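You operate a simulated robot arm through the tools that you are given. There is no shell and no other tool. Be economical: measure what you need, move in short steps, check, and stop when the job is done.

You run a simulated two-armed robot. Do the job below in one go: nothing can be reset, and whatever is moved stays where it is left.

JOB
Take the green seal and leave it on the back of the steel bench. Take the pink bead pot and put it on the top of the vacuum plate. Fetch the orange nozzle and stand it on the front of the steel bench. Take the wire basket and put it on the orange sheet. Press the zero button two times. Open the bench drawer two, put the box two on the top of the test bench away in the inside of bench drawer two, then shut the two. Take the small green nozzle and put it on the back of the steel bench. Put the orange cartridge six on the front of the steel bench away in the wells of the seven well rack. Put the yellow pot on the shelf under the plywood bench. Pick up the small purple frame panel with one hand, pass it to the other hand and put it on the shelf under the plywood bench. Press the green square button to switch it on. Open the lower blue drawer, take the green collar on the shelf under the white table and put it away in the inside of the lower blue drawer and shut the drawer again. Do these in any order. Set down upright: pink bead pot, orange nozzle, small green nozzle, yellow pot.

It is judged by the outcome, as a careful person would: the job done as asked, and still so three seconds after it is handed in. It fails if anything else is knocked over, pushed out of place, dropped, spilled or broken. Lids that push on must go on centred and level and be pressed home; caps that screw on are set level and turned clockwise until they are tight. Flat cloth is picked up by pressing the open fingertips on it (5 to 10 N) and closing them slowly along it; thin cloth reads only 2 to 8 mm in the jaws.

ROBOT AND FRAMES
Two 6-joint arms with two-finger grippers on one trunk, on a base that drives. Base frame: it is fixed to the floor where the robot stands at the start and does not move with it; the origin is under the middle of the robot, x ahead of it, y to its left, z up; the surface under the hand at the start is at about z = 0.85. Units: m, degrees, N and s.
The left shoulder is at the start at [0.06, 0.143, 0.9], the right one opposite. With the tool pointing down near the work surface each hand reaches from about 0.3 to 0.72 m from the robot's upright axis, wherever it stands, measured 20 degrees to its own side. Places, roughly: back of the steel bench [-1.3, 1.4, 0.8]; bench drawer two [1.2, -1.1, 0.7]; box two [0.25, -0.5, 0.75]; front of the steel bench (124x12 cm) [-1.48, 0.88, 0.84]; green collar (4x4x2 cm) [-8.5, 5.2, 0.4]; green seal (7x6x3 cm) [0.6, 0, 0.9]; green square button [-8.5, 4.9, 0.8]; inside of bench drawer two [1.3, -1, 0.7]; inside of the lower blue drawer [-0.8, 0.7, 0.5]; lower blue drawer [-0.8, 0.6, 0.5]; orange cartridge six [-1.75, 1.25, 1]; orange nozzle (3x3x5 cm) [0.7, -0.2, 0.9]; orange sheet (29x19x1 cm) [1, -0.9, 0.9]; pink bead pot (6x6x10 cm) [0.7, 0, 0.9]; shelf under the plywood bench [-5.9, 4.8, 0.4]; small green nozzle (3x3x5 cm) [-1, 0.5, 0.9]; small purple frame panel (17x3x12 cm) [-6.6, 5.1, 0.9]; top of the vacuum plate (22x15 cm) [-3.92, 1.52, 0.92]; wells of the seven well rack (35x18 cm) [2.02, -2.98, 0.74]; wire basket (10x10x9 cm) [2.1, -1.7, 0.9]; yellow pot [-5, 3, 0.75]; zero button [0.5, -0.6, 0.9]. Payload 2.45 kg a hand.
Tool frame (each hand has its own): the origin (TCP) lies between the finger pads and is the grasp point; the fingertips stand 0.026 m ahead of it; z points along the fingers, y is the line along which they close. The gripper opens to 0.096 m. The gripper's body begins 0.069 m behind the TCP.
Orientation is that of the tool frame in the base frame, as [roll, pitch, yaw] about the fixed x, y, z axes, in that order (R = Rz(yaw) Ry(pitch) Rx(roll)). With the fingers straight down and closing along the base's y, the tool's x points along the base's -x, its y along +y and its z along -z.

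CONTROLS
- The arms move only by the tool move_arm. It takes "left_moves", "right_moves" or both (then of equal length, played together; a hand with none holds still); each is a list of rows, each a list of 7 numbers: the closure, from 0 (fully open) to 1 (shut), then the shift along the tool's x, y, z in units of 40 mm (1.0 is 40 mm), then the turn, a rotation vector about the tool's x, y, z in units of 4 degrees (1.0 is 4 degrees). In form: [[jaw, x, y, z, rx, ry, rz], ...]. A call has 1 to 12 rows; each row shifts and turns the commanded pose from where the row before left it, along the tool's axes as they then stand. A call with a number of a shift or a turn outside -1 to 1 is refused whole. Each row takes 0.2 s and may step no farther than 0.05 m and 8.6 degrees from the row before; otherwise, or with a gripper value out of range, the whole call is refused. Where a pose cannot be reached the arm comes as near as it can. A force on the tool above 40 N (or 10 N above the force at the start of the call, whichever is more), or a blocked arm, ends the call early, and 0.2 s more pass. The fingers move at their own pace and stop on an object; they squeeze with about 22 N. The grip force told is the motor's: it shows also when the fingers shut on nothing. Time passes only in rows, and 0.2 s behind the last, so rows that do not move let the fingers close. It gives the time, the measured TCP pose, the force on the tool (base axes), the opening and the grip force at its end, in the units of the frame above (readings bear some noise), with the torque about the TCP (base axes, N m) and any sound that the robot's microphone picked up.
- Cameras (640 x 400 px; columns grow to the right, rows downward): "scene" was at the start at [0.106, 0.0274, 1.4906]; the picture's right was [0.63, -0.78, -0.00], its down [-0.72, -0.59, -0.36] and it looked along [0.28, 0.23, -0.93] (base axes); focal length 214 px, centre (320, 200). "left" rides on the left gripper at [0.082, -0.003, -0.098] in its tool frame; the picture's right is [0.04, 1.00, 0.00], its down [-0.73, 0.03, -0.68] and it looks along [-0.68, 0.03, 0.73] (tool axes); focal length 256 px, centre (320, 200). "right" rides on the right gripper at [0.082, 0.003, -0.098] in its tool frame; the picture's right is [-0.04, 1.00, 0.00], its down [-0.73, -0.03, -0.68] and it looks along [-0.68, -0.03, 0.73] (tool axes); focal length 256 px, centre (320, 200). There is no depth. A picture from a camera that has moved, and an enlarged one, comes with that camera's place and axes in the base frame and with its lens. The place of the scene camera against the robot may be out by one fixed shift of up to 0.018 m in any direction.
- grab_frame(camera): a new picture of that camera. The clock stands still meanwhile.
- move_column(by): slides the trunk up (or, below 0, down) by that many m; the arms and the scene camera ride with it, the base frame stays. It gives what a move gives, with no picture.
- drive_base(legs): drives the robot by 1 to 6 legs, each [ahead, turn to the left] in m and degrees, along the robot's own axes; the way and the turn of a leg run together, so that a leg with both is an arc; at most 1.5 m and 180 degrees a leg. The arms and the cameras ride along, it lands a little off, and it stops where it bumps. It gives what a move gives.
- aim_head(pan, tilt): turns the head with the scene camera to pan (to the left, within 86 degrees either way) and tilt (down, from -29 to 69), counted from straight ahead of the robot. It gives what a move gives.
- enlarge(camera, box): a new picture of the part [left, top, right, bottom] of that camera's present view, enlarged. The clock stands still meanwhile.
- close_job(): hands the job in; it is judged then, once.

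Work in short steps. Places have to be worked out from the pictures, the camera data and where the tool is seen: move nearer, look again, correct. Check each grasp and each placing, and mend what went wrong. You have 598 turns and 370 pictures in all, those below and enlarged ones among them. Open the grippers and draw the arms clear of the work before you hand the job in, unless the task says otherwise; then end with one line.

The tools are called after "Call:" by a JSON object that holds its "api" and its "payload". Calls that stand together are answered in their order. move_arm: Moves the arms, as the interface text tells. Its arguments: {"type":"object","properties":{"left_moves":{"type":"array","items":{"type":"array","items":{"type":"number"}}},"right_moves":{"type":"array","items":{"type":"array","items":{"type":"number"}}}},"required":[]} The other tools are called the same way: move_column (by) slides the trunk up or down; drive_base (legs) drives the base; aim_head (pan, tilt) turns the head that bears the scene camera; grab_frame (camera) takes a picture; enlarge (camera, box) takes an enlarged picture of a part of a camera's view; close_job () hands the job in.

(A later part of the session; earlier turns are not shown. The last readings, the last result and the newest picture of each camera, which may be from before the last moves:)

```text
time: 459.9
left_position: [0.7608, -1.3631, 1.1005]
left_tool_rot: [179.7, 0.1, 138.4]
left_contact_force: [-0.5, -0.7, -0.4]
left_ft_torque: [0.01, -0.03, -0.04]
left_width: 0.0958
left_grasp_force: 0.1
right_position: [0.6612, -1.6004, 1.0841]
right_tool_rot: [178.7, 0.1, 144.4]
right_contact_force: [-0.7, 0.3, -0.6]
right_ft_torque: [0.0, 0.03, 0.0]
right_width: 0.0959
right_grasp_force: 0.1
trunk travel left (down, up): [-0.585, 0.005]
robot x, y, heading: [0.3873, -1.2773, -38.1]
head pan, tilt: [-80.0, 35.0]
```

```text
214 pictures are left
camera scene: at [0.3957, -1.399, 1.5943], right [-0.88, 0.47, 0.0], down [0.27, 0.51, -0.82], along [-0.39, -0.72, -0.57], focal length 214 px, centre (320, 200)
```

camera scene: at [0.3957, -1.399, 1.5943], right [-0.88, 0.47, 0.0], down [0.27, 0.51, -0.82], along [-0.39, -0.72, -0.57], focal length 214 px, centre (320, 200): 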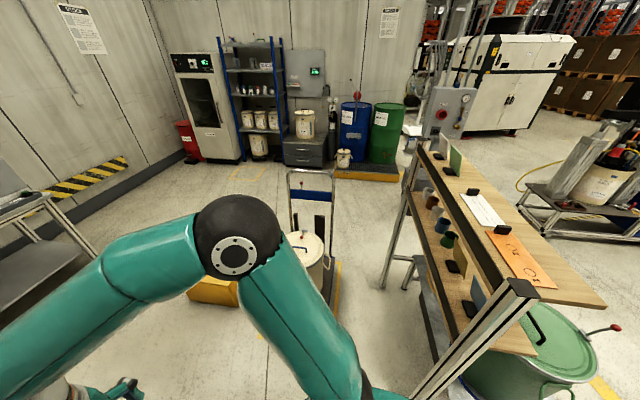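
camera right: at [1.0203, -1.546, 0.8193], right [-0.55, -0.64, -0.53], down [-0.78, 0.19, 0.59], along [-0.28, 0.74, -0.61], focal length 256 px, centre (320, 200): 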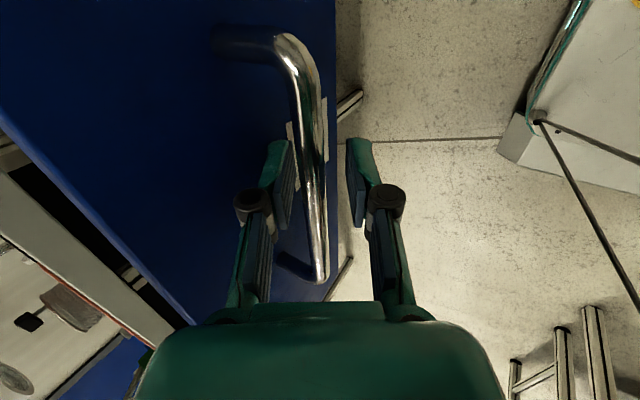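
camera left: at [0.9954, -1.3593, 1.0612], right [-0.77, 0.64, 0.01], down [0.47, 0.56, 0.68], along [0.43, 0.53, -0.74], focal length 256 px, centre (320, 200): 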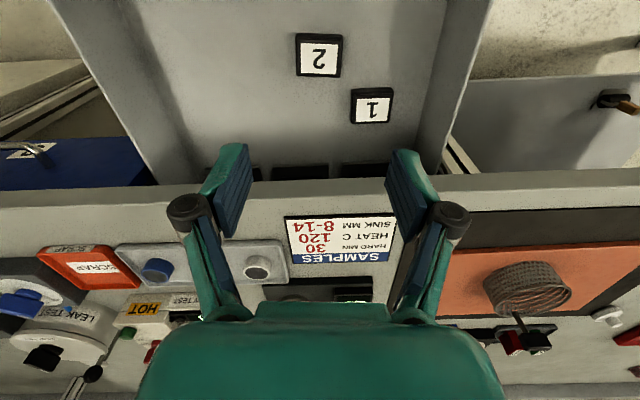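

Call:
{"api": "drive_base", "payload": {"legs": [[0, -5], [-0.55, 0], [-0.45, 0]]}}

Call:
{"api": "aim_head", "payload": {"pan": 40, "tilt": 35}}

Call:
{"api": "grab_frame", "payload": {"camera": "scene"}}

```text
time: 466.0
left_position: [0.0188, -0.7082, 1.1023]
left_tool_rot: [179.6, 0.0, 133.3]
left_contact_force: [0.9, -0.8, 0.7]
left_ft_torque: [0.02, -0.05, 0.0]
left_width: 0.0959
left_grasp_force: 0.0
right_position: [-0.1009, -0.9356, 1.0858]
right_tool_rot: [178.7, 0.1, 139.2]
right_contact_force: [-0.3, 0.4, 0.1]
right_ft_torque: [-0.04, 0.01, 0.0]
right_width: 0.0959
right_grasp_force: 0.1
trunk travel left (down, up): [-0.585, 0.005]
robot x, y, heading: [-0.3442, -0.5885, -43.1]
head pan, tilt: [-80.0, 35.0]
```

```text
time: 468.0
left_position: [0.0198, -0.7075, 1.1022]
left_tool_rot: [179.5, -0.1, 133.2]
left_contact_force: [0.5, -0.1, -0.1]
left_ft_torque: [-0.01, -0.01, 0.02]
left_width: 0.0961
left_grasp_force: 0.2
right_position: [-0.1009, -0.9353, 1.0849]
right_tool_rot: [178.8, 0.0, 139.2]
right_contact_force: [0.3, -0.4, -0.4]
right_ft_torque: [-0.03, 0.03, -0.02]
right_width: 0.0958
right_grasp_force: 0.2
trunk travel left (down, up): [-0.585, 0.005]
robot x, y, heading: [-0.3448, -0.5878, -43.2]
head pan, tilt: [40.0, 35.0]
```

```text
213 pictures are left
camera scene: at [-0.2089, -0.6407, 1.5943], right [-0.06, -1.0, 0.0], down [-0.57, 0.03, -0.82], along [0.82, -0.05, -0.57], focal length 214 px, centre (320, 200)
```

scene: 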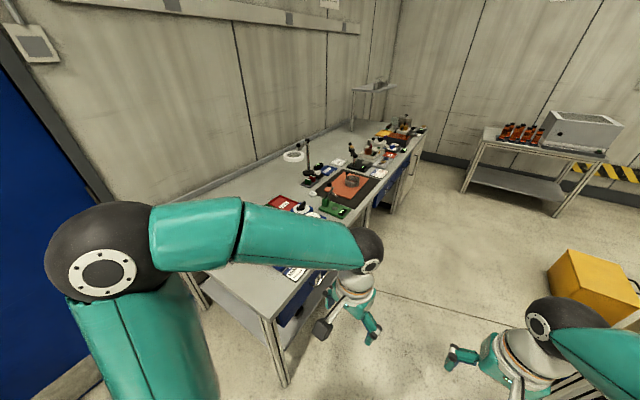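

Call:
{"api": "drive_base", "payload": {"legs": [[0, 36], [0, 36], [0, 33], [0.66, 0]]}}

```text
time: 472.7
left_position: [-0.1245, -0.2684, 1.1027]
left_tool_rot: [179.8, 0.0, -153.0]
left_contact_force: [0.3, 0.3, -0.2]
left_ft_torque: [-0.05, -0.05, 0.01]
left_width: 0.0962
left_grasp_force: 0.1
right_position: [0.0603, -0.4478, 1.0863]
right_tool_rot: [178.9, 0.1, -147.1]
right_contact_force: [-0.5, 1.3, 0.1]
right_ft_torque: [-0.09, -0.07, 0.0]
right_width: 0.096
right_grasp_force: 0.1
trunk travel left (down, up): [-0.585, 0.005]
robot x, y, heading: [-0.3179, -0.624, 30.1]
head pan, tilt: [40.0, 35.0]
stopped in leg 3: the robot was blocked; the commanded pose is now the measured one
```

The rear corner meets the drum table. I swing back, reverse away from it, and then head for the bench end.

Call:
{"api": "drive_base", "payload": {"legs": [[0, -30], [0, -20], [-0.45, 0], [0, 28], [0, 25]]}}

```text
time: 481.3
left_position: [-0.568, -0.107, 1.1026]
left_tool_rot: [179.6, -0.1, -149.7]
left_contact_force: [0.3, -0.6, 0.2]
left_ft_torque: [-0.02, -0.01, 0.03]
left_width: 0.0961
left_grasp_force: 0.1
right_position: [-0.3731, -0.2759, 1.0859]
right_tool_rot: [178.7, 0.2, -143.9]
right_contact_force: [0.4, 0.5, -0.2]
right_ft_torque: [-0.02, 0.04, 0.02]
right_width: 0.096
right_grasp_force: 0.0
trunk travel left (down, up): [-0.585, 0.005]
robot x, y, heading: [-0.7314, -0.4882, 33.6]
head pan, tilt: [40.0, 35.0]
```

Call:
{"api": "drive_base", "payload": {"legs": [[0.88, 0], [0, -33]]}}

Call:
{"api": "aim_head", "payload": {"pan": 0, "tilt": 50}}

Call:
{"api": "grab_frame", "payload": {"camera": "scene"}}

```text
time: 487.8
left_position: [0.3436, 0.2347, 1.1036]
left_tool_rot: [179.6, -0.1, 178.0]
left_contact_force: [0.1, 0.4, -0.4]
left_ft_torque: [0.01, 0.04, 0.01]
left_width: 0.0959
left_grasp_force: 0.2
right_position: [0.4184, -0.0103, 1.0862]
right_tool_rot: [178.7, 0.1, -176.3]
right_contact_force: [0.9, -0.7, -0.7]
right_ft_torque: [0.0, 0.0, -0.02]
right_width: 0.096
right_grasp_force: 0.0
trunk travel left (down, up): [-0.585, 0.005]
robot x, y, heading: [0.0023, 0.0181, 1.1]
head pan, tilt: [40.0, 35.0]
```

```text
time: 488.8
left_position: [0.3453, 0.2338, 1.1042]
left_tool_rot: [179.7, -0.1, 178.0]
left_contact_force: [0.3, -0.7, -0.3]
left_ft_torque: [0.05, 0.0, 0.0]
left_width: 0.0963
left_grasp_force: 0.1
right_position: [0.4184, -0.0123, 1.0873]
right_tool_rot: [178.7, 0.1, -176.3]
right_contact_force: [-0.5, 0.0, 0.3]
right_ft_torque: [0.01, 0.02, 0.0]
right_width: 0.0959
right_grasp_force: 0.1
trunk travel left (down, up): [-0.585, 0.005]
robot x, y, heading: [0.0018, 0.0175, 1.1]
head pan, tilt: [0.0, 50.0]
```

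```text
212 pictures are left
camera scene: at [0.1413, 0.0136, 1.5726], right [0.02, -1.0, 0.0], down [-0.77, -0.01, -0.64], along [0.64, 0.01, -0.77], focal length 214 px, centre (320, 200)
```

scene: 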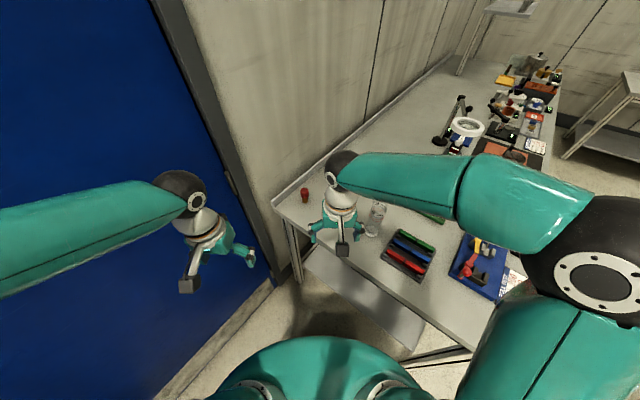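

I drive 0.08 m ahead and bring the right hand over the pink pot at about (0.70,-0.043).

Call:
{"api": "drive_base", "payload": {"legs": [[0.08, 0]]}}

Call:
{"api": "grab_frame", "payload": {"camera": "right"}}

```text
time: 489.9
left_position: [0.4269, 0.2353, 1.1035]
left_tool_rot: [179.5, -0.2, 177.8]
left_contact_force: [0.1, -0.3, -0.4]
left_ft_torque: [-0.04, 0.05, -0.01]
left_width: 0.0958
left_grasp_force: 0.1
right_position: [0.5021, -0.011, 1.0867]
right_tool_rot: [178.7, 0.1, -176.2]
right_contact_force: [0.0, -0.5, -0.5]
right_ft_torque: [0.01, 0.01, -0.01]
right_width: 0.096
right_grasp_force: 0.2
trunk travel left (down, up): [-0.585, 0.005]
robot x, y, heading: [0.0798, 0.0184, 0.9]
head pan, tilt: [0.0, 50.0]
```

```text
211 pictures are left
camera right: at [0.4192, -0.0143, 1.1841], right [-0.03, 1.0, 0.02], down [0.73, 0.0, 0.68], along [0.68, 0.03, -0.73], focal length 256 px, centre (320, 200)
```

right: 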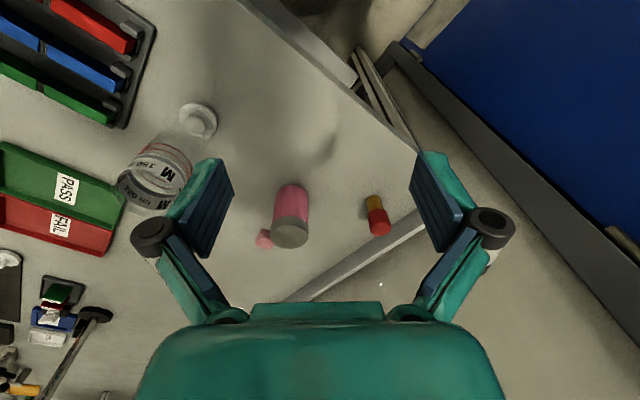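

Call:
{"api": "move_arm", "payload": {"right_moves": [[0, -0.9, -0.22, 0, 0, 0, 0], [0, -0.9, -0.22, 0, 0, 0, 0], [0, -0.9, -0.22, 0, 0, 0, 0], [0, -0.9, -0.22, 0, 0, 0, 0], [0, -0.9, -0.22, 0, 0, 0, 0], [0, -0.5, -0.1, 0.5, 0, 0, 0]]}}

Call:
{"api": "grab_frame", "payload": {"camera": "right"}}

```text
time: 491.3
left_position: [0.4267, 0.2352, 1.1053]
left_tool_rot: [179.6, -0.1, 177.9]
left_contact_force: [-0.3, -0.5, -0.2]
left_ft_torque: [-0.01, -0.03, -0.01]
left_width: 0.0961
left_grasp_force: 0.0
right_position: [0.7036, -0.0441, 1.0663]
right_tool_rot: [178.7, 0.0, -176.2]
right_contact_force: [0.2, 0.0, 0.9]
right_ft_torque: [-0.02, 0.02, 0.0]
right_width: 0.0959
right_grasp_force: 0.1
trunk travel left (down, up): [-0.585, 0.005]
robot x, y, heading: [0.0809, 0.02, 1.2]
head pan, tilt: [0.0, 50.0]
```

```text
210 pictures are left
camera right: at [0.6214, -0.0484, 1.1639], right [-0.03, 1.0, 0.02], down [0.73, 0.0, 0.68], along [0.68, 0.03, -0.73], focal length 256 px, centre (320, 200)
```

right: 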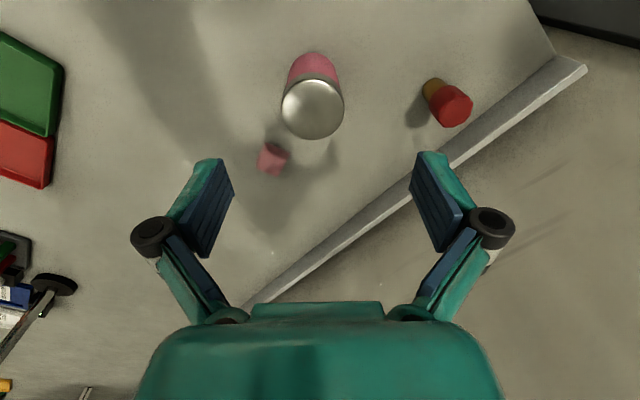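

Call:
{"api": "move_arm", "payload": {"right_moves": [[0, -0.25, -0.1, 0.6, 0, 0, 0], [0, 0, 0, 1, 0, 0, 0], [0, 0, 0, 1, 0, 0, 0], [0, 0, 0, 1, 0, 0, 0], [0, 0, 0, 0.4, 0, 0, 0], [1, 0, 0, 0, 0, 0, 0], [1, 0, 0, 0, 0, 0, 0], [1, 0, 0, 0, 0, 0, 0]]}}

Call:
{"api": "grab_frame", "payload": {"camera": "right"}}

```text
time: 493.1
left_position: [0.4262, 0.2357, 1.1058]
left_tool_rot: [179.6, -0.1, 177.9]
left_contact_force: [0.9, 0.0, 0.4]
left_ft_torque: [0.03, 0.01, -0.01]
left_width: 0.096
left_grasp_force: 0.0
right_position: [0.7125, -0.044, 0.9067]
right_tool_rot: [178.6, 0.2, -176.3]
right_contact_force: [1.3, -0.4, 0.3]
right_ft_torque: [0.03, 0.01, 0.0]
right_width: 0.0564
right_grasp_force: 21.6
trunk travel left (down, up): [-0.585, 0.005]
robot x, y, heading: [0.0834, 0.021, 1.4]
head pan, tilt: [0.0, 50.0]
```

```text
209 pictures are left
camera right: at [0.6306, -0.0487, 1.0044], right [-0.03, 1.0, 0.02], down [0.73, 0.0, 0.68], along [0.68, 0.03, -0.73], focal length 256 px, centre (320, 200)
```

right: 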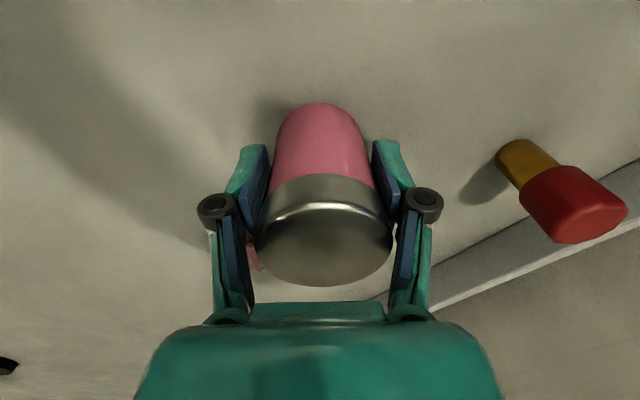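

The pot is held. I lift it and draw in, then back away.

Call:
{"api": "move_arm", "payload": {"right_moves": [[1, 0, 0, -1, 0, 0, 0], [1, 0, 0, -1, 0, 0, 0], [1, 0, 0, -1, 0, 0, 0], [1, 0, 0, -1, 0, 0, 0], [1, 1, 0, -0.5, 0, 0, 0], [1, 1, 0, 0, 0, 0, 0], [1, 1, -0.3, 0, 0, 0, 0], [1, 1, -0.5, 0, 0, 0, 0], [1, 1, -0.5, 0, 0, 0, 0], [1, 1, -0.5, 0, 0, 0, 0], [1, 0.5, -0.5, 0, 0, 0, 0]]}}

Call:
{"api": "drive_base", "payload": {"legs": [[-0.25, 0], [-0.25, 0]]}}

```text
time: 495.5
left_position: [0.424, 0.2358, 1.1046]
left_tool_rot: [179.6, -0.1, 177.9]
left_contact_force: [-0.3, -0.6, -0.6]
left_ft_torque: [-0.02, 0.02, 0.02]
left_width: 0.0959
left_grasp_force: 0.0
right_position: [0.4578, -0.1582, 1.0833]
right_tool_rot: [178.7, 0.1, -176.2]
right_contact_force: [-0.3, 0.1, -2.6]
right_ft_torque: [0.01, 0.01, 0.0]
right_width: 0.0563
right_grasp_force: 22.0
trunk travel left (down, up): [-0.585, 0.005]
robot x, y, heading: [0.0818, 0.0211, 0.8]
head pan, tilt: [0.0, 50.0]
```

```text
time: 498.9
left_position: [-0.0684, 0.2271, 1.1056]
left_tool_rot: [179.6, -0.2, 178.2]
left_contact_force: [-0.1, 0.7, 0.0]
left_ft_torque: [-0.01, 0.05, -0.01]
left_width: 0.0959
left_grasp_force: 0.2
right_position: [-0.0346, -0.166, 1.0837]
right_tool_rot: [178.7, 0.1, -176.0]
right_contact_force: [0.1, 0.1, -2.5]
right_ft_torque: [0.0, 0.05, -0.01]
right_width: 0.0566
right_grasp_force: 21.8
trunk travel left (down, up): [-0.585, 0.005]
robot x, y, heading: [-0.4132, 0.0115, 1.1]
head pan, tilt: [0.0, 50.0]
stopped in leg 2: the robot was blocked; the commanded pose is now the measured one
```

Call:
{"api": "drive_base", "payload": {"legs": [[0.08, 0], [0, 26], [0, 26], [-0.3, 0], [-0.3, 0]]}}

Call:
{"api": "drive_base", "payload": {"legs": [[0, 30], [0, 30], [0, 30]]}}

Call:
{"api": "aim_head", "payload": {"pan": 0, "tilt": 20}}

Call:
{"api": "grab_frame", "payload": {"camera": "scene"}}

```text
time: 503.7
left_position: [-0.3391, 0.3601, 1.1068]
left_tool_rot: [179.7, 0.1, -129.6]
left_contact_force: [-0.9, -0.3, 0.5]
left_ft_torque: [0.09, -0.14, 0.01]
left_width: 0.0962
left_grasp_force: 0.1
right_position: [-0.0075, 0.1493, 1.0869]
right_tool_rot: [178.9, 0.4, -123.8]
right_contact_force: [-1.9, -0.1, -1.5]
right_ft_torque: [0.04, -0.14, -0.03]
right_width: 0.0566
right_grasp_force: 21.8
trunk travel left (down, up): [-0.585, 0.005]
robot x, y, heading: [-0.3495, -0.0565, 51.4]
head pan, tilt: [0.0, 50.0]
stopped in leg 4: the robot was blocked; the commanded pose is now the measured one
```

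```text
time: 508.4
left_position: [-0.7516, 0.0756, 1.1065]
left_tool_rot: [179.7, -0.2, -55.5]
left_contact_force: [-0.4, -0.3, -0.5]
left_ft_torque: [0.03, -0.09, -0.04]
left_width: 0.0961
left_grasp_force: 0.0
right_position: [-0.4567, 0.3378, 1.0862]
right_tool_rot: [178.9, 0.1, -49.7]
right_contact_force: [-0.9, -0.7, -1.6]
right_ft_torque: [0.0, -0.1, 0.02]
right_width: 0.0565
right_grasp_force: 21.9
trunk travel left (down, up): [-0.585, 0.005]
robot x, y, heading: [-0.3153, -0.0303, 126.6]
head pan, tilt: [0.0, 50.0]
stopped in leg 3: the robot was blocked; the commanded pose is now the measured one
```

```text
time: 509.3
left_position: [-0.7498, 0.0769, 1.1071]
left_tool_rot: [179.6, 0.0, -55.5]
left_contact_force: [1.0, -0.4, -0.8]
left_ft_torque: [-0.02, -0.02, -0.01]
left_width: 0.0961
left_grasp_force: 0.1
right_position: [-0.4539, 0.3392, 1.087]
right_tool_rot: [178.7, 0.1, -49.7]
right_contact_force: [1.1, -0.3, -3.7]
right_ft_torque: [-0.04, 0.0, 0.01]
right_width: 0.0562
right_grasp_force: 22.2
trunk travel left (down, up): [-0.585, 0.005]
robot x, y, heading: [-0.3184, -0.0328, 126.7]
head pan, tilt: [0.0, 20.0]
```

```text
208 pictures are left
camera scene: at [-0.4062, 0.0846, 1.618], right [0.8, 0.59, 0.0], down [0.2, -0.28, -0.94], along [-0.56, 0.76, -0.34], focal length 214 px, centre (320, 200)
```

scene: 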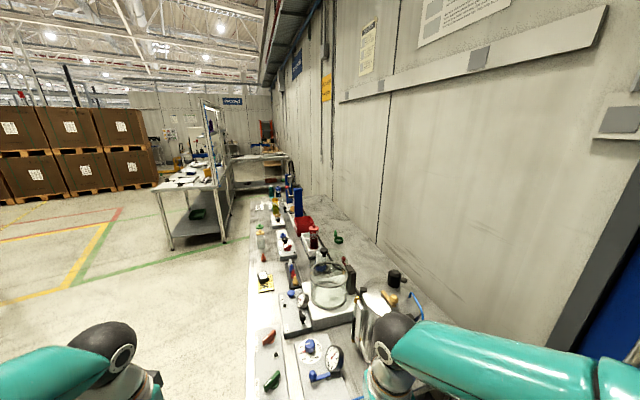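

I keep turning left, away from the bench vessel.

Call:
{"api": "drive_base", "payload": {"legs": [[0, 30], [0, 30]]}}

Call:
{"api": "grab_frame", "payload": {"camera": "scene"}}

```text
time: 513.0
left_position: [-0.6273, -0.3521, 1.1071]
left_tool_rot: [179.6, -0.1, 4.5]
left_contact_force: [-0.2, 0.4, 0.3]
left_ft_torque: [0.0, 0.01, -0.01]
left_width: 0.096
left_grasp_force: 0.1
right_position: [-0.7054, 0.0345, 1.0864]
right_tool_rot: [178.8, 0.1, 10.2]
right_contact_force: [0.3, -0.1, -1.6]
right_ft_torque: [-0.02, -0.03, 0.04]
right_width: 0.0565
right_grasp_force: 21.9
trunk travel left (down, up): [-0.585, 0.005]
robot x, y, heading: [-0.3229, -0.0027, -173.5]
head pan, tilt: [0.0, 20.0]
```

```text
207 pictures are left
camera scene: at [-0.4708, -0.0237, 1.6181], right [-0.11, 0.99, 0.0], down [0.34, 0.04, -0.94], along [-0.93, -0.1, -0.34], focal length 214 px, centre (320, 200)
```

scene: 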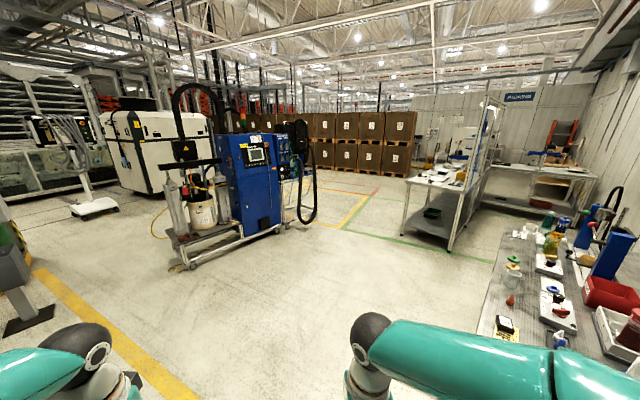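

The way is open. I drive round the steel bench corner and across to the white table with the vacuum plate.

Call:
{"api": "drive_base", "payload": {"legs": [[0, 24], [0.9, 0], [0, -22], [0, -20], [1.1, 0], [1.1, 0]]}}

Call:
{"api": "aim_head", "payload": {"pan": -20, "tilt": 25}}

Call:
{"api": "grab_frame", "payload": {"camera": "scene"}}

```text
time: 532.3
left_position: [-3.6505, -0.3226, 1.1078]
left_tool_rot: [179.8, -0.1, -11.6]
left_contact_force: [-0.2, -0.1, -0.3]
left_ft_torque: [0.02, 0.0, 0.03]
left_width: 0.0962
left_grasp_force: 0.0
right_position: [-3.6198, 0.0711, 1.0853]
right_tool_rot: [178.7, 0.1, -5.8]
right_contact_force: [-0.7, 0.1, -3.3]
right_ft_torque: [-0.03, -0.03, 0.0]
right_width: 0.0565
right_grasp_force: 22.1
trunk travel left (down, up): [-0.585, 0.005]
robot x, y, heading: [-3.2584, -0.0674, 170.3]
head pan, tilt: [0.0, 20.0]
```

```text
time: 533.1
left_position: [-3.6507, -0.3217, 1.1094]
left_tool_rot: [179.6, -0.1, -11.6]
left_contact_force: [-0.1, 0.1, 1.0]
left_ft_torque: [-0.01, 0.0, 0.01]
left_width: 0.0959
left_grasp_force: 0.1
right_position: [-3.6195, 0.0708, 1.0867]
right_tool_rot: [178.7, 0.1, -5.8]
right_contact_force: [-0.7, -0.5, -2.4]
right_ft_torque: [0.0, -0.05, -0.03]
right_width: 0.0565
right_grasp_force: 22.2
trunk travel left (down, up): [-0.585, 0.005]
robot x, y, heading: [-3.2595, -0.0689, 170.2]
head pan, tilt: [-20.0, 25.0]
```

```text
206 pictures are left
camera scene: at [-3.3963, -0.0195, 1.6101], right [0.5, 0.87, 0.0], down [0.37, -0.21, -0.91], along [-0.79, 0.45, -0.42], focal length 214 px, centre (320, 200)
```

scene: 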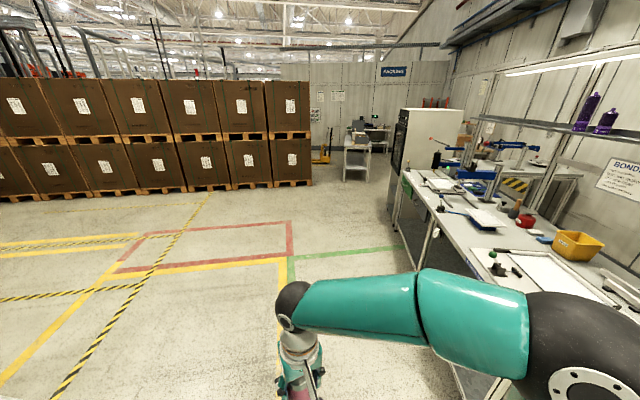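

Call:
{"api": "enlarge", "payload": {"camera": "scene", "box": [390, 120, 640, 290]}}

```text
2.35 times, centred on (515, 205) of scene
camera zoom: at [-3.3963, -0.0195, 1.6101], right [0.5, 0.87, 0.0], down [0.37, -0.21, -0.91], along [-0.79, 0.45, -0.42], focal length 505 px, centre (-139, 188)
```

zoom: 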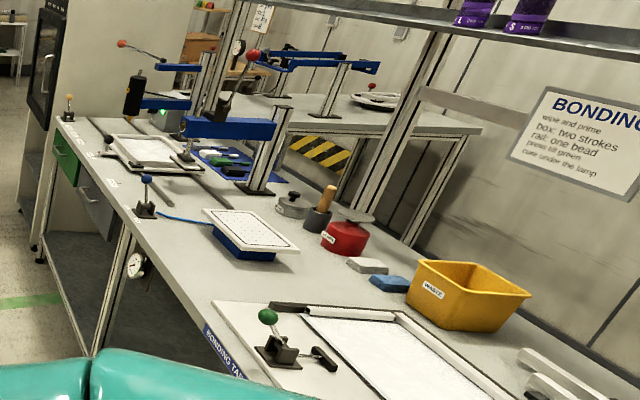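

The vacuum plate (white, perforated, on a blue base) is at (-3.923,1.525), about 0.22 m in from the aisle edge. I drive alongside and turn to face it.

Call:
{"api": "drive_base", "payload": {"legs": [[0, -35.5], [0.86, 0], [0.86, 0], [0, -30], [0, -30], [0, -28]]}}

Call:
{"api": "aim_head", "payload": {"pan": -5, "tilt": 50}}

Call:
{"api": "grab_frame", "payload": {"camera": "scene"}}

```text
time: 548.1
left_position: [-4.5803, 1.6072, 1.1093]
left_tool_rot: [179.3, -0.2, -121.7]
left_contact_force: [0.8, 0.3, 0.0]
left_ft_torque: [0.02, 0.08, 0.01]
left_width: 0.096
left_grasp_force: 0.0
right_position: [-4.2224, 1.4431, 1.0869]
right_tool_rot: [178.6, 0.1, -115.8]
right_contact_force: [1.0, 0.9, -2.7]
right_ft_torque: [-0.03, 0.05, 0.01]
right_width: 0.0565
right_grasp_force: 22.4
trunk travel left (down, up): [-0.585, 0.005]
robot x, y, heading: [-4.5085, 1.1684, 59.2]
head pan, tilt: [-20.0, 25.0]
stopped in leg 6: the robot was blocked; the commanded pose is now the measured one
```

```text
time: 549.0
left_position: [-4.5828, 1.6086, 1.109]
left_tool_rot: [179.6, -0.1, -121.5]
left_contact_force: [0.1, -0.1, 0.0]
left_ft_torque: [0.0, 0.01, 0.0]
left_width: 0.0959
left_grasp_force: 0.0
right_position: [-4.2227, 1.4425, 1.0879]
right_tool_rot: [178.7, 0.1, -115.8]
right_contact_force: [-0.9, -0.9, -2.2]
right_ft_torque: [-0.02, 0.01, -0.01]
right_width: 0.0563
right_grasp_force: 21.8
trunk travel left (down, up): [-0.585, 0.005]
robot x, y, heading: [-4.5126, 1.1697, 59.2]
head pan, tilt: [-5.0, 50.0]
```

```text
204 pictures are left
camera scene: at [-4.434, 1.2766, 1.5726], right [0.81, -0.59, 0.0], down [-0.45, -0.62, -0.64], along [0.38, 0.52, -0.77], focal length 214 px, centre (320, 200)
```

scene: 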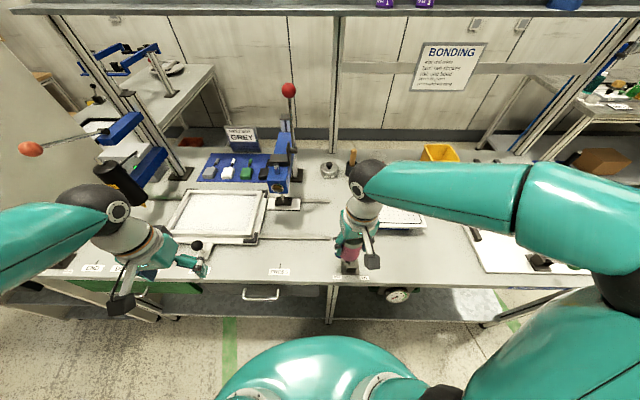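

Call:
{"api": "grab_frame", "payload": {"camera": "right"}}

```text
203 pictures are left
camera right: at [-4.2604, 1.3707, 1.1851], right [-0.88, 0.47, 0.02], down [0.36, 0.64, 0.68], along [0.31, 0.61, -0.73], focal length 256 px, centre (320, 200)
```

right: 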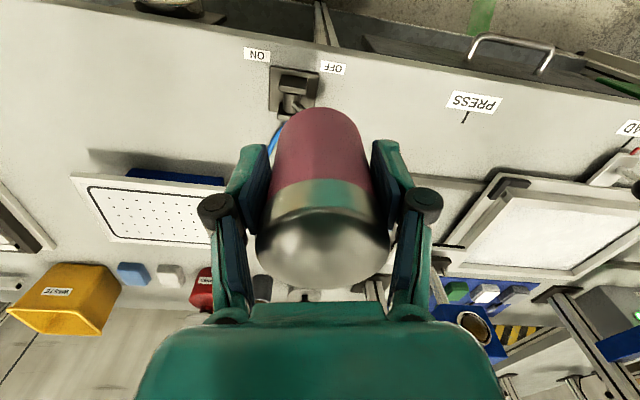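

Plate centre works out at (-3.93,1.527). I carry the pot over it and check.

Call:
{"api": "move_arm", "payload": {"right_moves": [[1, -0.73, -0.81, 0, 0, 0, 0], [1, -0.73, -0.81, 0, 0, 0, 0], [1, -0.73, -0.81, 0, 0, 0, 0], [1, -0.73, -0.81, 0, 0, 0, 0], [1, -0.73, -0.81, 0, 0, 0, 0], [1, -0.73, -0.81, 0, 0, 0, 0], [1, -0.73, -0.81, 0, 0, 0, 0]]}}

Call:
{"api": "grab_frame", "payload": {"camera": "right"}}

```text
time: 550.6
left_position: [-4.5809, 1.6091, 1.1088]
left_tool_rot: [179.4, -0.2, -121.5]
left_contact_force: [0.3, -0.2, 0.2]
left_ft_torque: [-0.03, 0.05, 0.0]
left_width: 0.0962
left_grasp_force: 0.1
right_position: [-3.9298, 1.5299, 1.0813]
right_tool_rot: [178.6, -0.1, -115.7]
right_contact_force: [1.1, -0.4, -1.5]
right_ft_torque: [-0.07, 0.06, -0.02]
right_width: 0.0565
right_grasp_force: 21.7
trunk travel left (down, up): [-0.585, 0.005]
robot x, y, heading: [-4.5114, 1.1709, 59.3]
head pan, tilt: [-5.0, 50.0]
```

```text
202 pictures are left
camera right: at [-3.9655, 1.4577, 1.1792], right [-0.88, 0.47, 0.02], down [0.36, 0.64, 0.68], along [0.3, 0.61, -0.74], focal length 256 px, centre (320, 200)
```

right: 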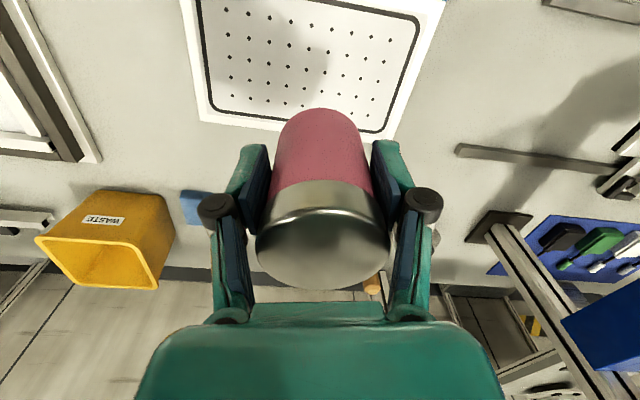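

The landing point is near the plate's middle. I lower the pot until it stands.

Call:
{"api": "move_arm", "payload": {"right_moves": [[1, 0.1, -0.15, 0.8, 0, 0, 0], [1, 0, 0, 0.8, 0, 0, 0], [1, 0, 0, 0.6, 0, 0, 0], [1, 0, 0, 0.2, 0, 0, 0]]}}

```text
time: 551.6
left_position: [-4.5823, 1.6083, 1.109]
left_tool_rot: [179.6, -0.1, -121.5]
left_contact_force: [0.6, -0.5, -0.1]
left_ft_torque: [-0.03, -0.01, 0.02]
left_width: 0.0959
left_grasp_force: 0.1
right_position: [-3.9281, 1.5251, 0.9864]
right_tool_rot: [178.7, 0.2, -115.9]
right_contact_force: [-0.7, 0.8, -3.2]
right_ft_torque: [-0.02, 0.01, -0.01]
right_width: 0.0565
right_grasp_force: 21.5
trunk travel left (down, up): [-0.585, 0.005]
robot x, y, heading: [-4.5108, 1.1683, 59.1]
head pan, tilt: [-5.0, 50.0]
```

Call:
{"api": "move_arm", "payload": {"right_moves": [[1, 0, 0, 0.12, 0, 0, 0], [1, 0, 0, 0.1, 0, 0, 0], [1, 0, 0, 0.1, 0, 0, 0], [1, 0, 0, 0, 0, 0, 0]]}}

```text
time: 552.6
left_position: [-4.5825, 1.6074, 1.1093]
left_tool_rot: [179.6, -0.1, -121.5]
left_contact_force: [0.4, -0.4, 0.0]
left_ft_torque: [0.01, -0.02, -0.04]
left_width: 0.0955
left_grasp_force: 0.0
right_position: [-3.93, 1.5256, 0.9752]
right_tool_rot: [178.8, 0.2, -115.8]
right_contact_force: [0.7, 0.2, -2.2]
right_ft_torque: [-0.05, 0.0, 0.01]
right_width: 0.0564
right_grasp_force: 22.2
trunk travel left (down, up): [-0.585, 0.005]
robot x, y, heading: [-4.5144, 1.1663, 59.4]
head pan, tilt: [-5.0, 50.0]
```

Call:
{"api": "move_arm", "payload": {"right_moves": [[1, 0, 0, 0.12, 0, 0, 0], [1, 0, 0, 0.12, 0, 0, 0], [1, 0, 0, 0.1, 0, 0, 0], [1, 0, 0, 0, 0, 0, 0]]}}

```text
time: 553.6
left_position: [-4.5836, 1.6073, 1.1096]
left_tool_rot: [179.7, 0.0, -121.5]
left_contact_force: [-0.6, -0.1, -0.6]
left_ft_torque: [0.01, 0.0, 0.0]
left_width: 0.096
left_grasp_force: 0.0
right_position: [-3.9303, 1.5243, 0.9621]
right_tool_rot: [178.9, 0.5, -115.9]
right_contact_force: [1.1, 1.6, 21.2]
right_ft_torque: [0.03, -0.68, 0.01]
right_width: 0.057
right_grasp_force: 21.4
trunk travel left (down, up): [-0.585, 0.005]
robot x, y, heading: [-4.5144, 1.1675, 59.4]
head pan, tilt: [-5.0, 50.0]
```

Contact. I ease off slightly, open, and rise.

Call:
{"api": "move_arm", "payload": {"right_moves": [[1, 0, 0, -0.08, 0, 0, 0], [0.2, 0, 0, 0, 0, 0, 0], [0.2, 0, 0, 0, 0, 0, 0], [0.2, 0, 0, -0.6, 0, 0, 0], [0.2, 0, 0, -1, 0, 0, 0], [0.2, 0, 0, -1, 0, 0, 0]]}}

Call:
{"api": "grab_frame", "payload": {"camera": "right"}}

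```text
time: 555.0
left_position: [-4.5822, 1.608, 1.1084]
left_tool_rot: [179.6, -0.1, -121.5]
left_contact_force: [0.4, 0.2, -0.5]
left_ft_torque: [0.0, 0.02, 0.01]
left_width: 0.096
left_grasp_force: 0.1
right_position: [-3.9292, 1.523, 1.0675]
right_tool_rot: [178.6, 0.1, -115.8]
right_contact_force: [0.2, 0.2, 0.4]
right_ft_torque: [-0.03, -0.02, -0.03]
right_width: 0.0767
right_grasp_force: 0.0
trunk travel left (down, up): [-0.585, 0.005]
robot x, y, heading: [-4.5116, 1.1707, 59.2]
head pan, tilt: [-5.0, 50.0]
```

```text
201 pictures are left
camera right: at [-3.966, 1.4505, 1.1664], right [-0.88, 0.47, 0.02], down [0.36, 0.64, 0.68], along [0.31, 0.61, -0.73], focal length 256 px, centre (320, 200)
```

right: 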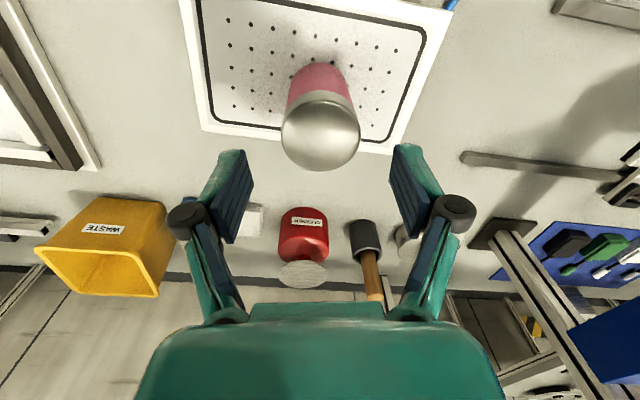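

The pink pot stands on the vacuum plate. I retract and look toward the yellow pot at (-5,3).

Call:
{"api": "move_arm", "payload": {"right_moves": [[0.2, 0.3, 0.3, -0.8, 0, 0, 0], [0, 0.73, 0.81, 0, 0, 0, 0], [0, 0.73, 0.81, 0, 0, 0, 0], [0, 0.73, 0.81, 0, 0, 0, 0], [0, 0.73, 0.81, 0, 0, 0, 0], [0, 0.73, 0.81, 0, 0, 0, 0], [0, 0.73, 0.5, 0, 0, 0, 0]]}}

Call:
{"api": "aim_head", "payload": {"pan": 50, "tilt": 25}}

Call:
{"api": "grab_frame", "payload": {"camera": "scene"}}

```text
time: 556.6
left_position: [-4.5828, 1.6064, 1.1095]
left_tool_rot: [179.6, 0.0, -121.5]
left_contact_force: [0.0, 0.1, -0.3]
left_ft_torque: [-0.01, -0.01, -0.01]
left_width: 0.0959
left_grasp_force: 0.0
right_position: [-4.183, 1.4398, 1.1059]
right_tool_rot: [178.8, 0.2, -115.9]
right_contact_force: [-1.3, 0.1, -0.3]
right_ft_torque: [0.04, -0.02, 0.0]
right_width: 0.0961
right_grasp_force: 0.1
trunk travel left (down, up): [-0.585, 0.005]
robot x, y, heading: [-4.5141, 1.1709, 59.2]
head pan, tilt: [-5.0, 50.0]
```

```text
time: 557.9
left_position: [-4.5835, 1.6074, 1.1082]
left_tool_rot: [179.5, 0.0, -121.5]
left_contact_force: [0.5, -1.3, -0.1]
left_ft_torque: [0.04, -0.01, -0.01]
left_width: 0.096
left_grasp_force: 0.0
right_position: [-4.1816, 1.4404, 1.1046]
right_tool_rot: [178.7, 0.1, -115.9]
right_contact_force: [0.3, 0.4, 0.3]
right_ft_torque: [0.03, -0.01, 0.04]
right_width: 0.096
right_grasp_force: 0.0
trunk travel left (down, up): [-0.585, 0.005]
robot x, y, heading: [-4.5146, 1.1706, 59.0]
head pan, tilt: [50.0, 25.0]
```

```text
200 pictures are left
camera scene: at [-4.5098, 1.3012, 1.61], right [0.94, 0.33, 0.0], down [0.14, -0.4, -0.91], along [-0.3, 0.86, -0.42], focal length 214 px, centre (320, 200)
```

scene: 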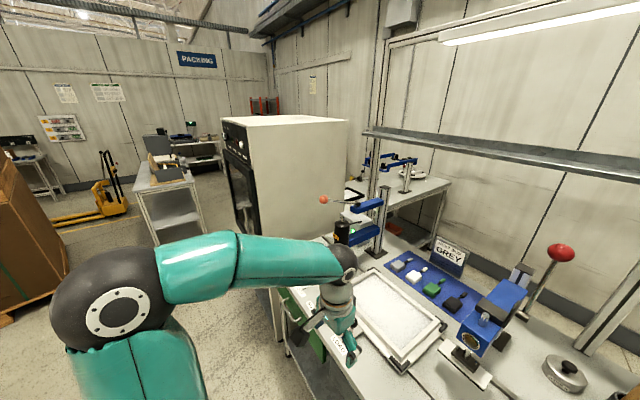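

I drive on along the aisle past the oven to see what lies behind it.

Call:
{"api": "drive_base", "payload": {"legs": [[-0.06, 0], [0, 30], [0, 30], [0, 22], [0.6, 0], [0.6, 0]]}}

Call:
{"api": "aim_head", "payload": {"pan": -40, "tilt": 25}}

Call:
{"api": "grab_frame", "payload": {"camera": "scene"}}

```text
time: 563.1
left_position: [-4.9888, 1.1662, 1.1086]
left_tool_rot: [179.7, -0.1, -46.3]
left_contact_force: [0.0, 0.4, 0.6]
left_ft_torque: [0.01, -0.03, 0.0]
left_width: 0.0961
left_grasp_force: 0.0
right_position: [-4.7236, 1.5112, 1.1057]
right_tool_rot: [178.9, -0.1, -40.7]
right_contact_force: [-0.6, -1.1, -0.7]
right_ft_torque: [0.01, -0.04, 0.01]
right_width: 0.0959
right_grasp_force: 0.1
trunk travel left (down, up): [-0.585, 0.005]
robot x, y, heading: [-4.5163, 1.1495, 135.6]
head pan, tilt: [50.0, 25.0]
stopped in leg 4: the robot was blocked; the commanded pose is now the measured one
```

```text
time: 564.8
left_position: [-4.9857, 1.1687, 1.1088]
left_tool_rot: [179.6, -0.1, -46.4]
left_contact_force: [0.5, -0.2, 0.3]
left_ft_torque: [0.01, 0.0, 0.02]
left_width: 0.0959
left_grasp_force: 0.0
right_position: [-4.7214, 1.5133, 1.1046]
right_tool_rot: [178.8, 0.1, -40.6]
right_contact_force: [-0.5, 0.1, -0.1]
right_ft_torque: [0.01, 0.0, 0.0]
right_width: 0.0961
right_grasp_force: 0.1
trunk travel left (down, up): [-0.585, 0.005]
robot x, y, heading: [-4.5136, 1.1519, 135.4]
head pan, tilt: [-40.0, 25.0]
```

```text
199 pictures are left
camera scene: at [-4.5656, 1.2759, 1.6101], right [1.0, 0.1, 0.0], down [0.04, -0.42, -0.91], along [-0.09, 0.9, -0.42], focal length 214 px, centre (320, 200)
```

scene: 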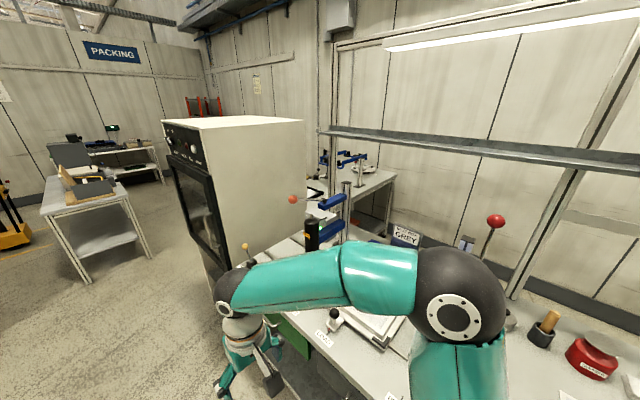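

Call:
{"api": "drive_base", "payload": {"legs": [[0.5, 3], [0.5, 3]]}}

Call:
{"api": "aim_head", "payload": {"pan": -30, "tilt": 25}}

Call:
{"api": "grab_frame", "payload": {"camera": "scene"}}

```text
time: 570.4
left_position: [-5.7387, 1.7817, 1.1107]
left_tool_rot: [179.7, 0.0, -40.3]
left_contact_force: [-0.5, 1.1, -0.2]
left_ft_torque: [0.03, -0.02, 0.03]
left_width: 0.0959
left_grasp_force: 0.0
right_position: [-5.5136, 2.1532, 1.1055]
right_tool_rot: [179.0, 0.0, -34.6]
right_contact_force: [-0.6, -0.6, -0.6]
right_ft_torque: [-0.05, 0.01, 0.02]
right_width: 0.096
right_grasp_force: 0.1
trunk travel left (down, up): [-0.585, 0.005]
robot x, y, heading: [-5.2669, 1.8184, 141.5]
head pan, tilt: [-40.0, 25.0]
heard: click
```

```text
time: 571.1
left_position: [-5.7387, 1.7824, 1.1098]
left_tool_rot: [179.7, -0.1, -40.3]
left_contact_force: [0.6, 0.0, 0.6]
left_ft_torque: [0.01, -0.01, 0.0]
left_width: 0.096
left_grasp_force: 0.1
right_position: [-5.5135, 2.1533, 1.1062]
right_tool_rot: [179.0, 0.1, -34.5]
right_contact_force: [0.5, -0.1, -0.3]
right_ft_torque: [-0.01, 0.0, 0.01]
right_width: 0.0961
right_grasp_force: 0.0
trunk travel left (down, up): [-0.585, 0.005]
robot x, y, heading: [-5.2692, 1.8165, 141.9]
head pan, tilt: [-30.0, 25.0]
```

```text
198 pictures are left
camera scene: at [-5.3488, 1.9296, 1.6103], right [0.93, 0.37, 0.0], down [0.16, -0.39, -0.91], along [-0.33, 0.84, -0.42], focal length 214 px, centre (320, 200)
```

scene: 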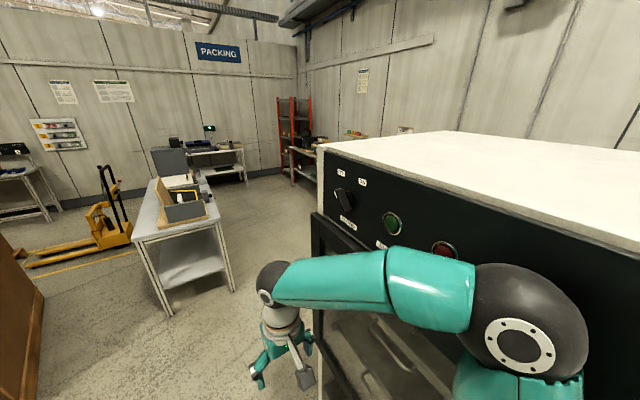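

A click was heard while passing the oven — my right elbow may have touched its panel. I look closely.

Call:
{"api": "enlarge", "payload": {"camera": "scene", "box": [310, 150, 640, 350]}}

Call:
{"api": "aim_head", "payload": {"pan": -70, "tilt": 40}}

Call:
{"api": "grab_frame", "payload": {"camera": "scene"}}

```text
1.94 times, centred on (475, 250) of scene
camera zoom: at [-5.3488, 1.9296, 1.6103], right [0.93, 0.37, 0.0], down [0.16, -0.39, -0.91], along [-0.33, 0.84, -0.42], focal length 416 px, centre (19, 103)
```

zoom: 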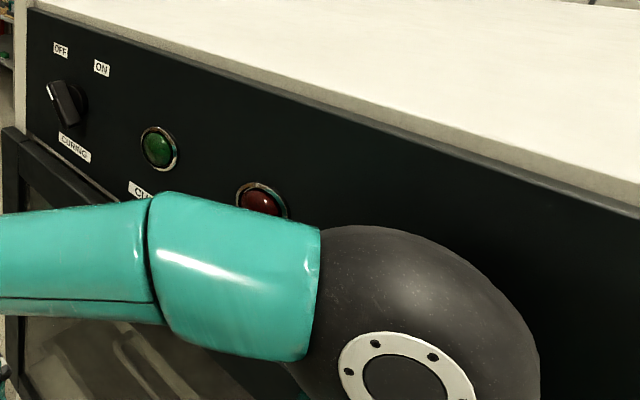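

```text
time: 572.1
left_position: [-5.7396, 1.781, 1.1106]
left_tool_rot: [179.7, 0.0, -40.3]
left_contact_force: [-0.8, -0.3, -0.8]
left_ft_torque: [-0.06, 0.02, 0.0]
left_width: 0.0961
left_grasp_force: 0.1
right_position: [-5.5127, 2.1535, 1.1059]
right_tool_rot: [178.9, 0.0, -34.6]
right_contact_force: [1.0, 0.5, -0.7]
right_ft_torque: [0.05, 0.02, -0.03]
right_width: 0.096
right_grasp_force: 0.1
trunk travel left (down, up): [-0.585, 0.005]
robot x, y, heading: [-5.268, 1.8181, 141.1]
head pan, tilt: [-70.0, 40.0]
```

```text
196 pictures are left
camera scene: at [-5.2883, 1.9247, 1.587], right [0.95, -0.31, 0.0], down [-0.2, -0.61, -0.77], along [0.24, 0.73, -0.64], focal length 214 px, centre (320, 200)
```

scene: 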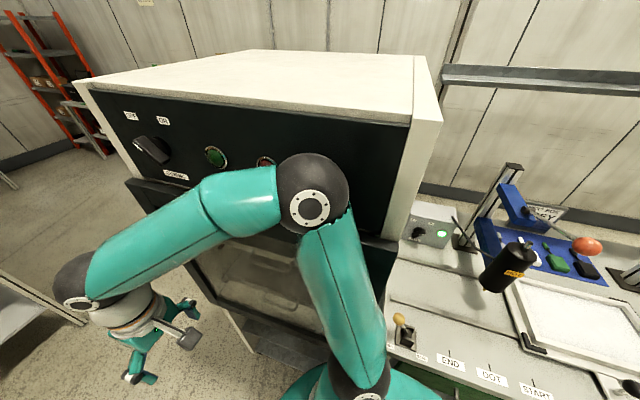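

The oven's lamps are dark and its knob looks at OFF, so nothing seems changed. I steer away from it and go on.

Call:
{"api": "drive_base", "payload": {"legs": [[0.25, 15], [0.5, -5]]}}

Call:
{"api": "aim_head", "payload": {"pan": -60, "tilt": 25}}

Call:
{"api": "grab_frame", "payload": {"camera": "scene"}}

```text
time: 576.6
left_position: [-6.3945, 2.0469, 1.1095]
left_tool_rot: [179.6, -0.1, -30.0]
left_contact_force: [0.8, -0.1, 0.0]
left_ft_torque: [-0.01, 0.0, 0.01]
left_width: 0.0958
left_grasp_force: 0.1
right_position: [-6.2395, 2.4523, 1.1057]
right_tool_rot: [178.8, 0.0, -24.2]
right_contact_force: [0.0, 0.8, 0.0]
right_ft_torque: [-0.02, 0.01, 0.02]
right_width: 0.096
right_grasp_force: 0.1
trunk travel left (down, up): [-0.585, 0.005]
robot x, y, heading: [-5.941, 2.1635, 151.7]
head pan, tilt: [-70.0, 40.0]
```

```text
time: 577.4
left_position: [-6.3943, 2.0471, 1.1107]
left_tool_rot: [179.7, -0.1, -30.0]
left_contact_force: [0.5, 0.3, 0.6]
left_ft_torque: [0.02, -0.02, -0.04]
left_width: 0.0961
left_grasp_force: 0.1
right_position: [-6.2389, 2.4521, 1.1045]
right_tool_rot: [178.9, 0.0, -24.1]
right_contact_force: [0.4, 0.1, -0.2]
right_ft_torque: [0.0, 0.01, 0.03]
right_width: 0.0958
right_grasp_force: 0.2
trunk travel left (down, up): [-0.585, 0.005]
robot x, y, heading: [-5.9408, 2.162, 151.6]
head pan, tilt: [-60.0, 25.0]
```

```text
195 pictures are left
camera scene: at [-5.9933, 2.2726, 1.61], right [1.0, 0.03, 0.0], down [0.01, -0.42, -0.91], along [-0.03, 0.91, -0.42], focal length 214 px, centre (320, 200)
```

scene: 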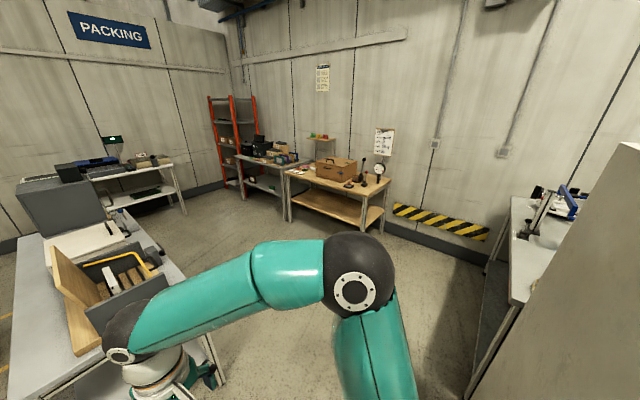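

Call:
{"api": "enlarge", "payload": {"camera": "scene", "box": [430, 150, 640, 360]}}

Call:
{"api": "enlarge", "payload": {"camera": "scene", "box": [200, 90, 420, 240]}}

```text
1.90 times, centred on (535, 255) of scene
camera zoom: at [-5.9933, 2.2726, 1.61], right [1.0, 0.03, 0.0], down [0.01, -0.42, -0.91], along [-0.03, 0.91, -0.42], focal length 408 px, centre (-90, 95)
```

zoom: 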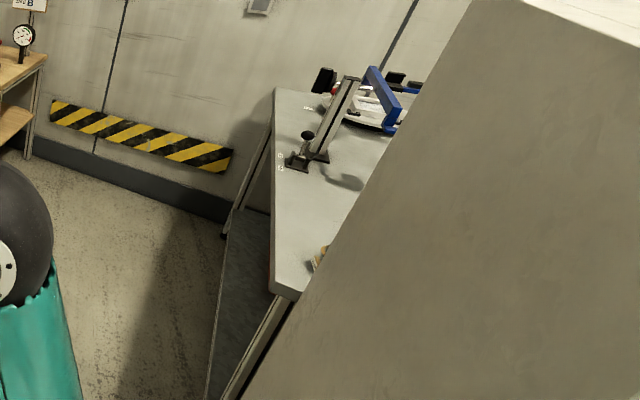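

```text
2.67 times, centred on (310, 165) of scene
camera zoom: at [-5.9933, 2.2726, 1.61], right [1.0, 0.03, 0.0], down [0.01, -0.42, -0.91], along [-0.03, 0.91, -0.42], focal length 572 px, centre (347, 293)
```

zoom: 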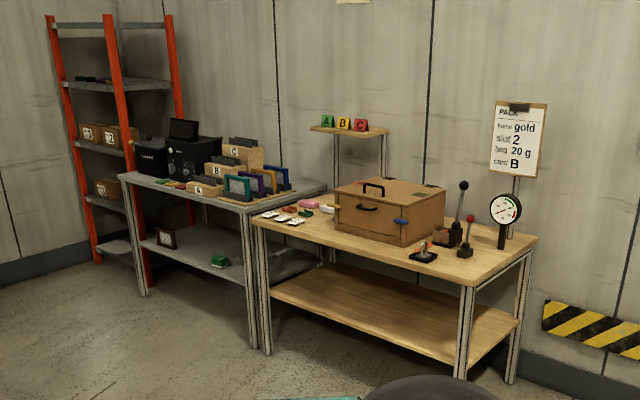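

I see it all: the plywood bench with an empty shelf, the frame rack left of it, and the yellow pot on the low white table behind the oven near (-4.97,3.09). I drive through the gap.

Call:
{"api": "drive_base", "payload": {"legs": [[0, -36], [0, -36], [0.75, 0]]}}

Call:
{"api": "aim_head", "payload": {"pan": -60, "tilt": 40}}

Call:
{"api": "grab_frame", "payload": {"camera": "scene"}}

```text
time: 581.5
left_position: [-6.1989, 2.5535, 1.1117]
left_tool_rot: [179.5, -0.2, -100.2]
left_contact_force: [0.8, 0.7, 0.2]
left_ft_torque: [0.0, 0.05, -0.03]
left_width: 0.0959
left_grasp_force: 0.1
right_position: [-5.7637, 2.5431, 1.1062]
right_tool_rot: [178.7, 0.0, -94.4]
right_contact_force: [0.2, 0.0, 0.2]
right_ft_torque: [0.0, 0.03, 0.01]
right_width: 0.096
right_grasp_force: 0.1
trunk travel left (down, up): [-0.585, 0.005]
robot x, y, heading: [-5.979, 2.163, 81.2]
head pan, tilt: [-60.0, 25.0]
stopped in leg 2: the robot was blocked; the commanded pose is now the measured one
```

```text
time: 582.3
left_position: [-6.2001, 2.5514, 1.1109]
left_tool_rot: [179.5, -0.1, -100.0]
left_contact_force: [0.2, -0.4, 0.0]
left_ft_torque: [0.0, 0.03, 0.01]
left_width: 0.0961
left_grasp_force: 0.1
right_position: [-5.7669, 2.5423, 1.1055]
right_tool_rot: [178.8, 0.0, -94.3]
right_contact_force: [0.4, -0.9, -0.4]
right_ft_torque: [0.0, -0.02, 0.01]
right_width: 0.0958
right_grasp_force: 0.0
trunk travel left (down, up): [-0.585, 0.005]
robot x, y, heading: [-5.9778, 2.1654, 81.2]
head pan, tilt: [-60.0, 40.0]
```

```text
192 pictures are left
camera scene: at [-5.8881, 2.2499, 1.5868], right [0.36, -0.93, 0.0], down [-0.6, -0.23, -0.77], along [0.72, 0.28, -0.64], focal length 214 px, centre (320, 200)
```

scene: 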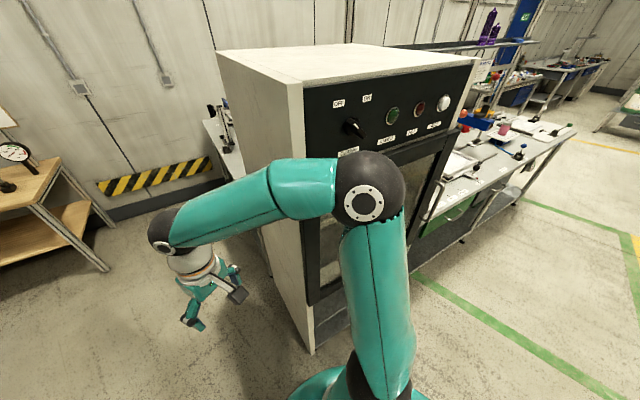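

Call:
{"api": "enlarge", "payload": {"camera": "scene", "box": [310, 60, 470, 170]}}

```text
3.64 times, centred on (390, 115) of scene
camera zoom: at [-5.8881, 2.2499, 1.5868], right [0.36, -0.93, 0.0], down [-0.6, -0.23, -0.77], along [0.72, 0.28, -0.64], focal length 780 px, centre (66, 509)
```

zoom: 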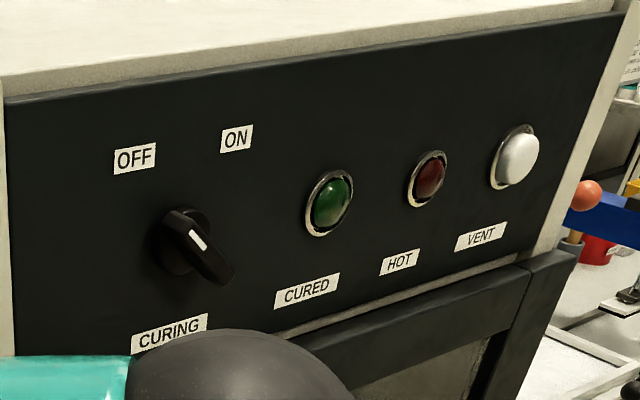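

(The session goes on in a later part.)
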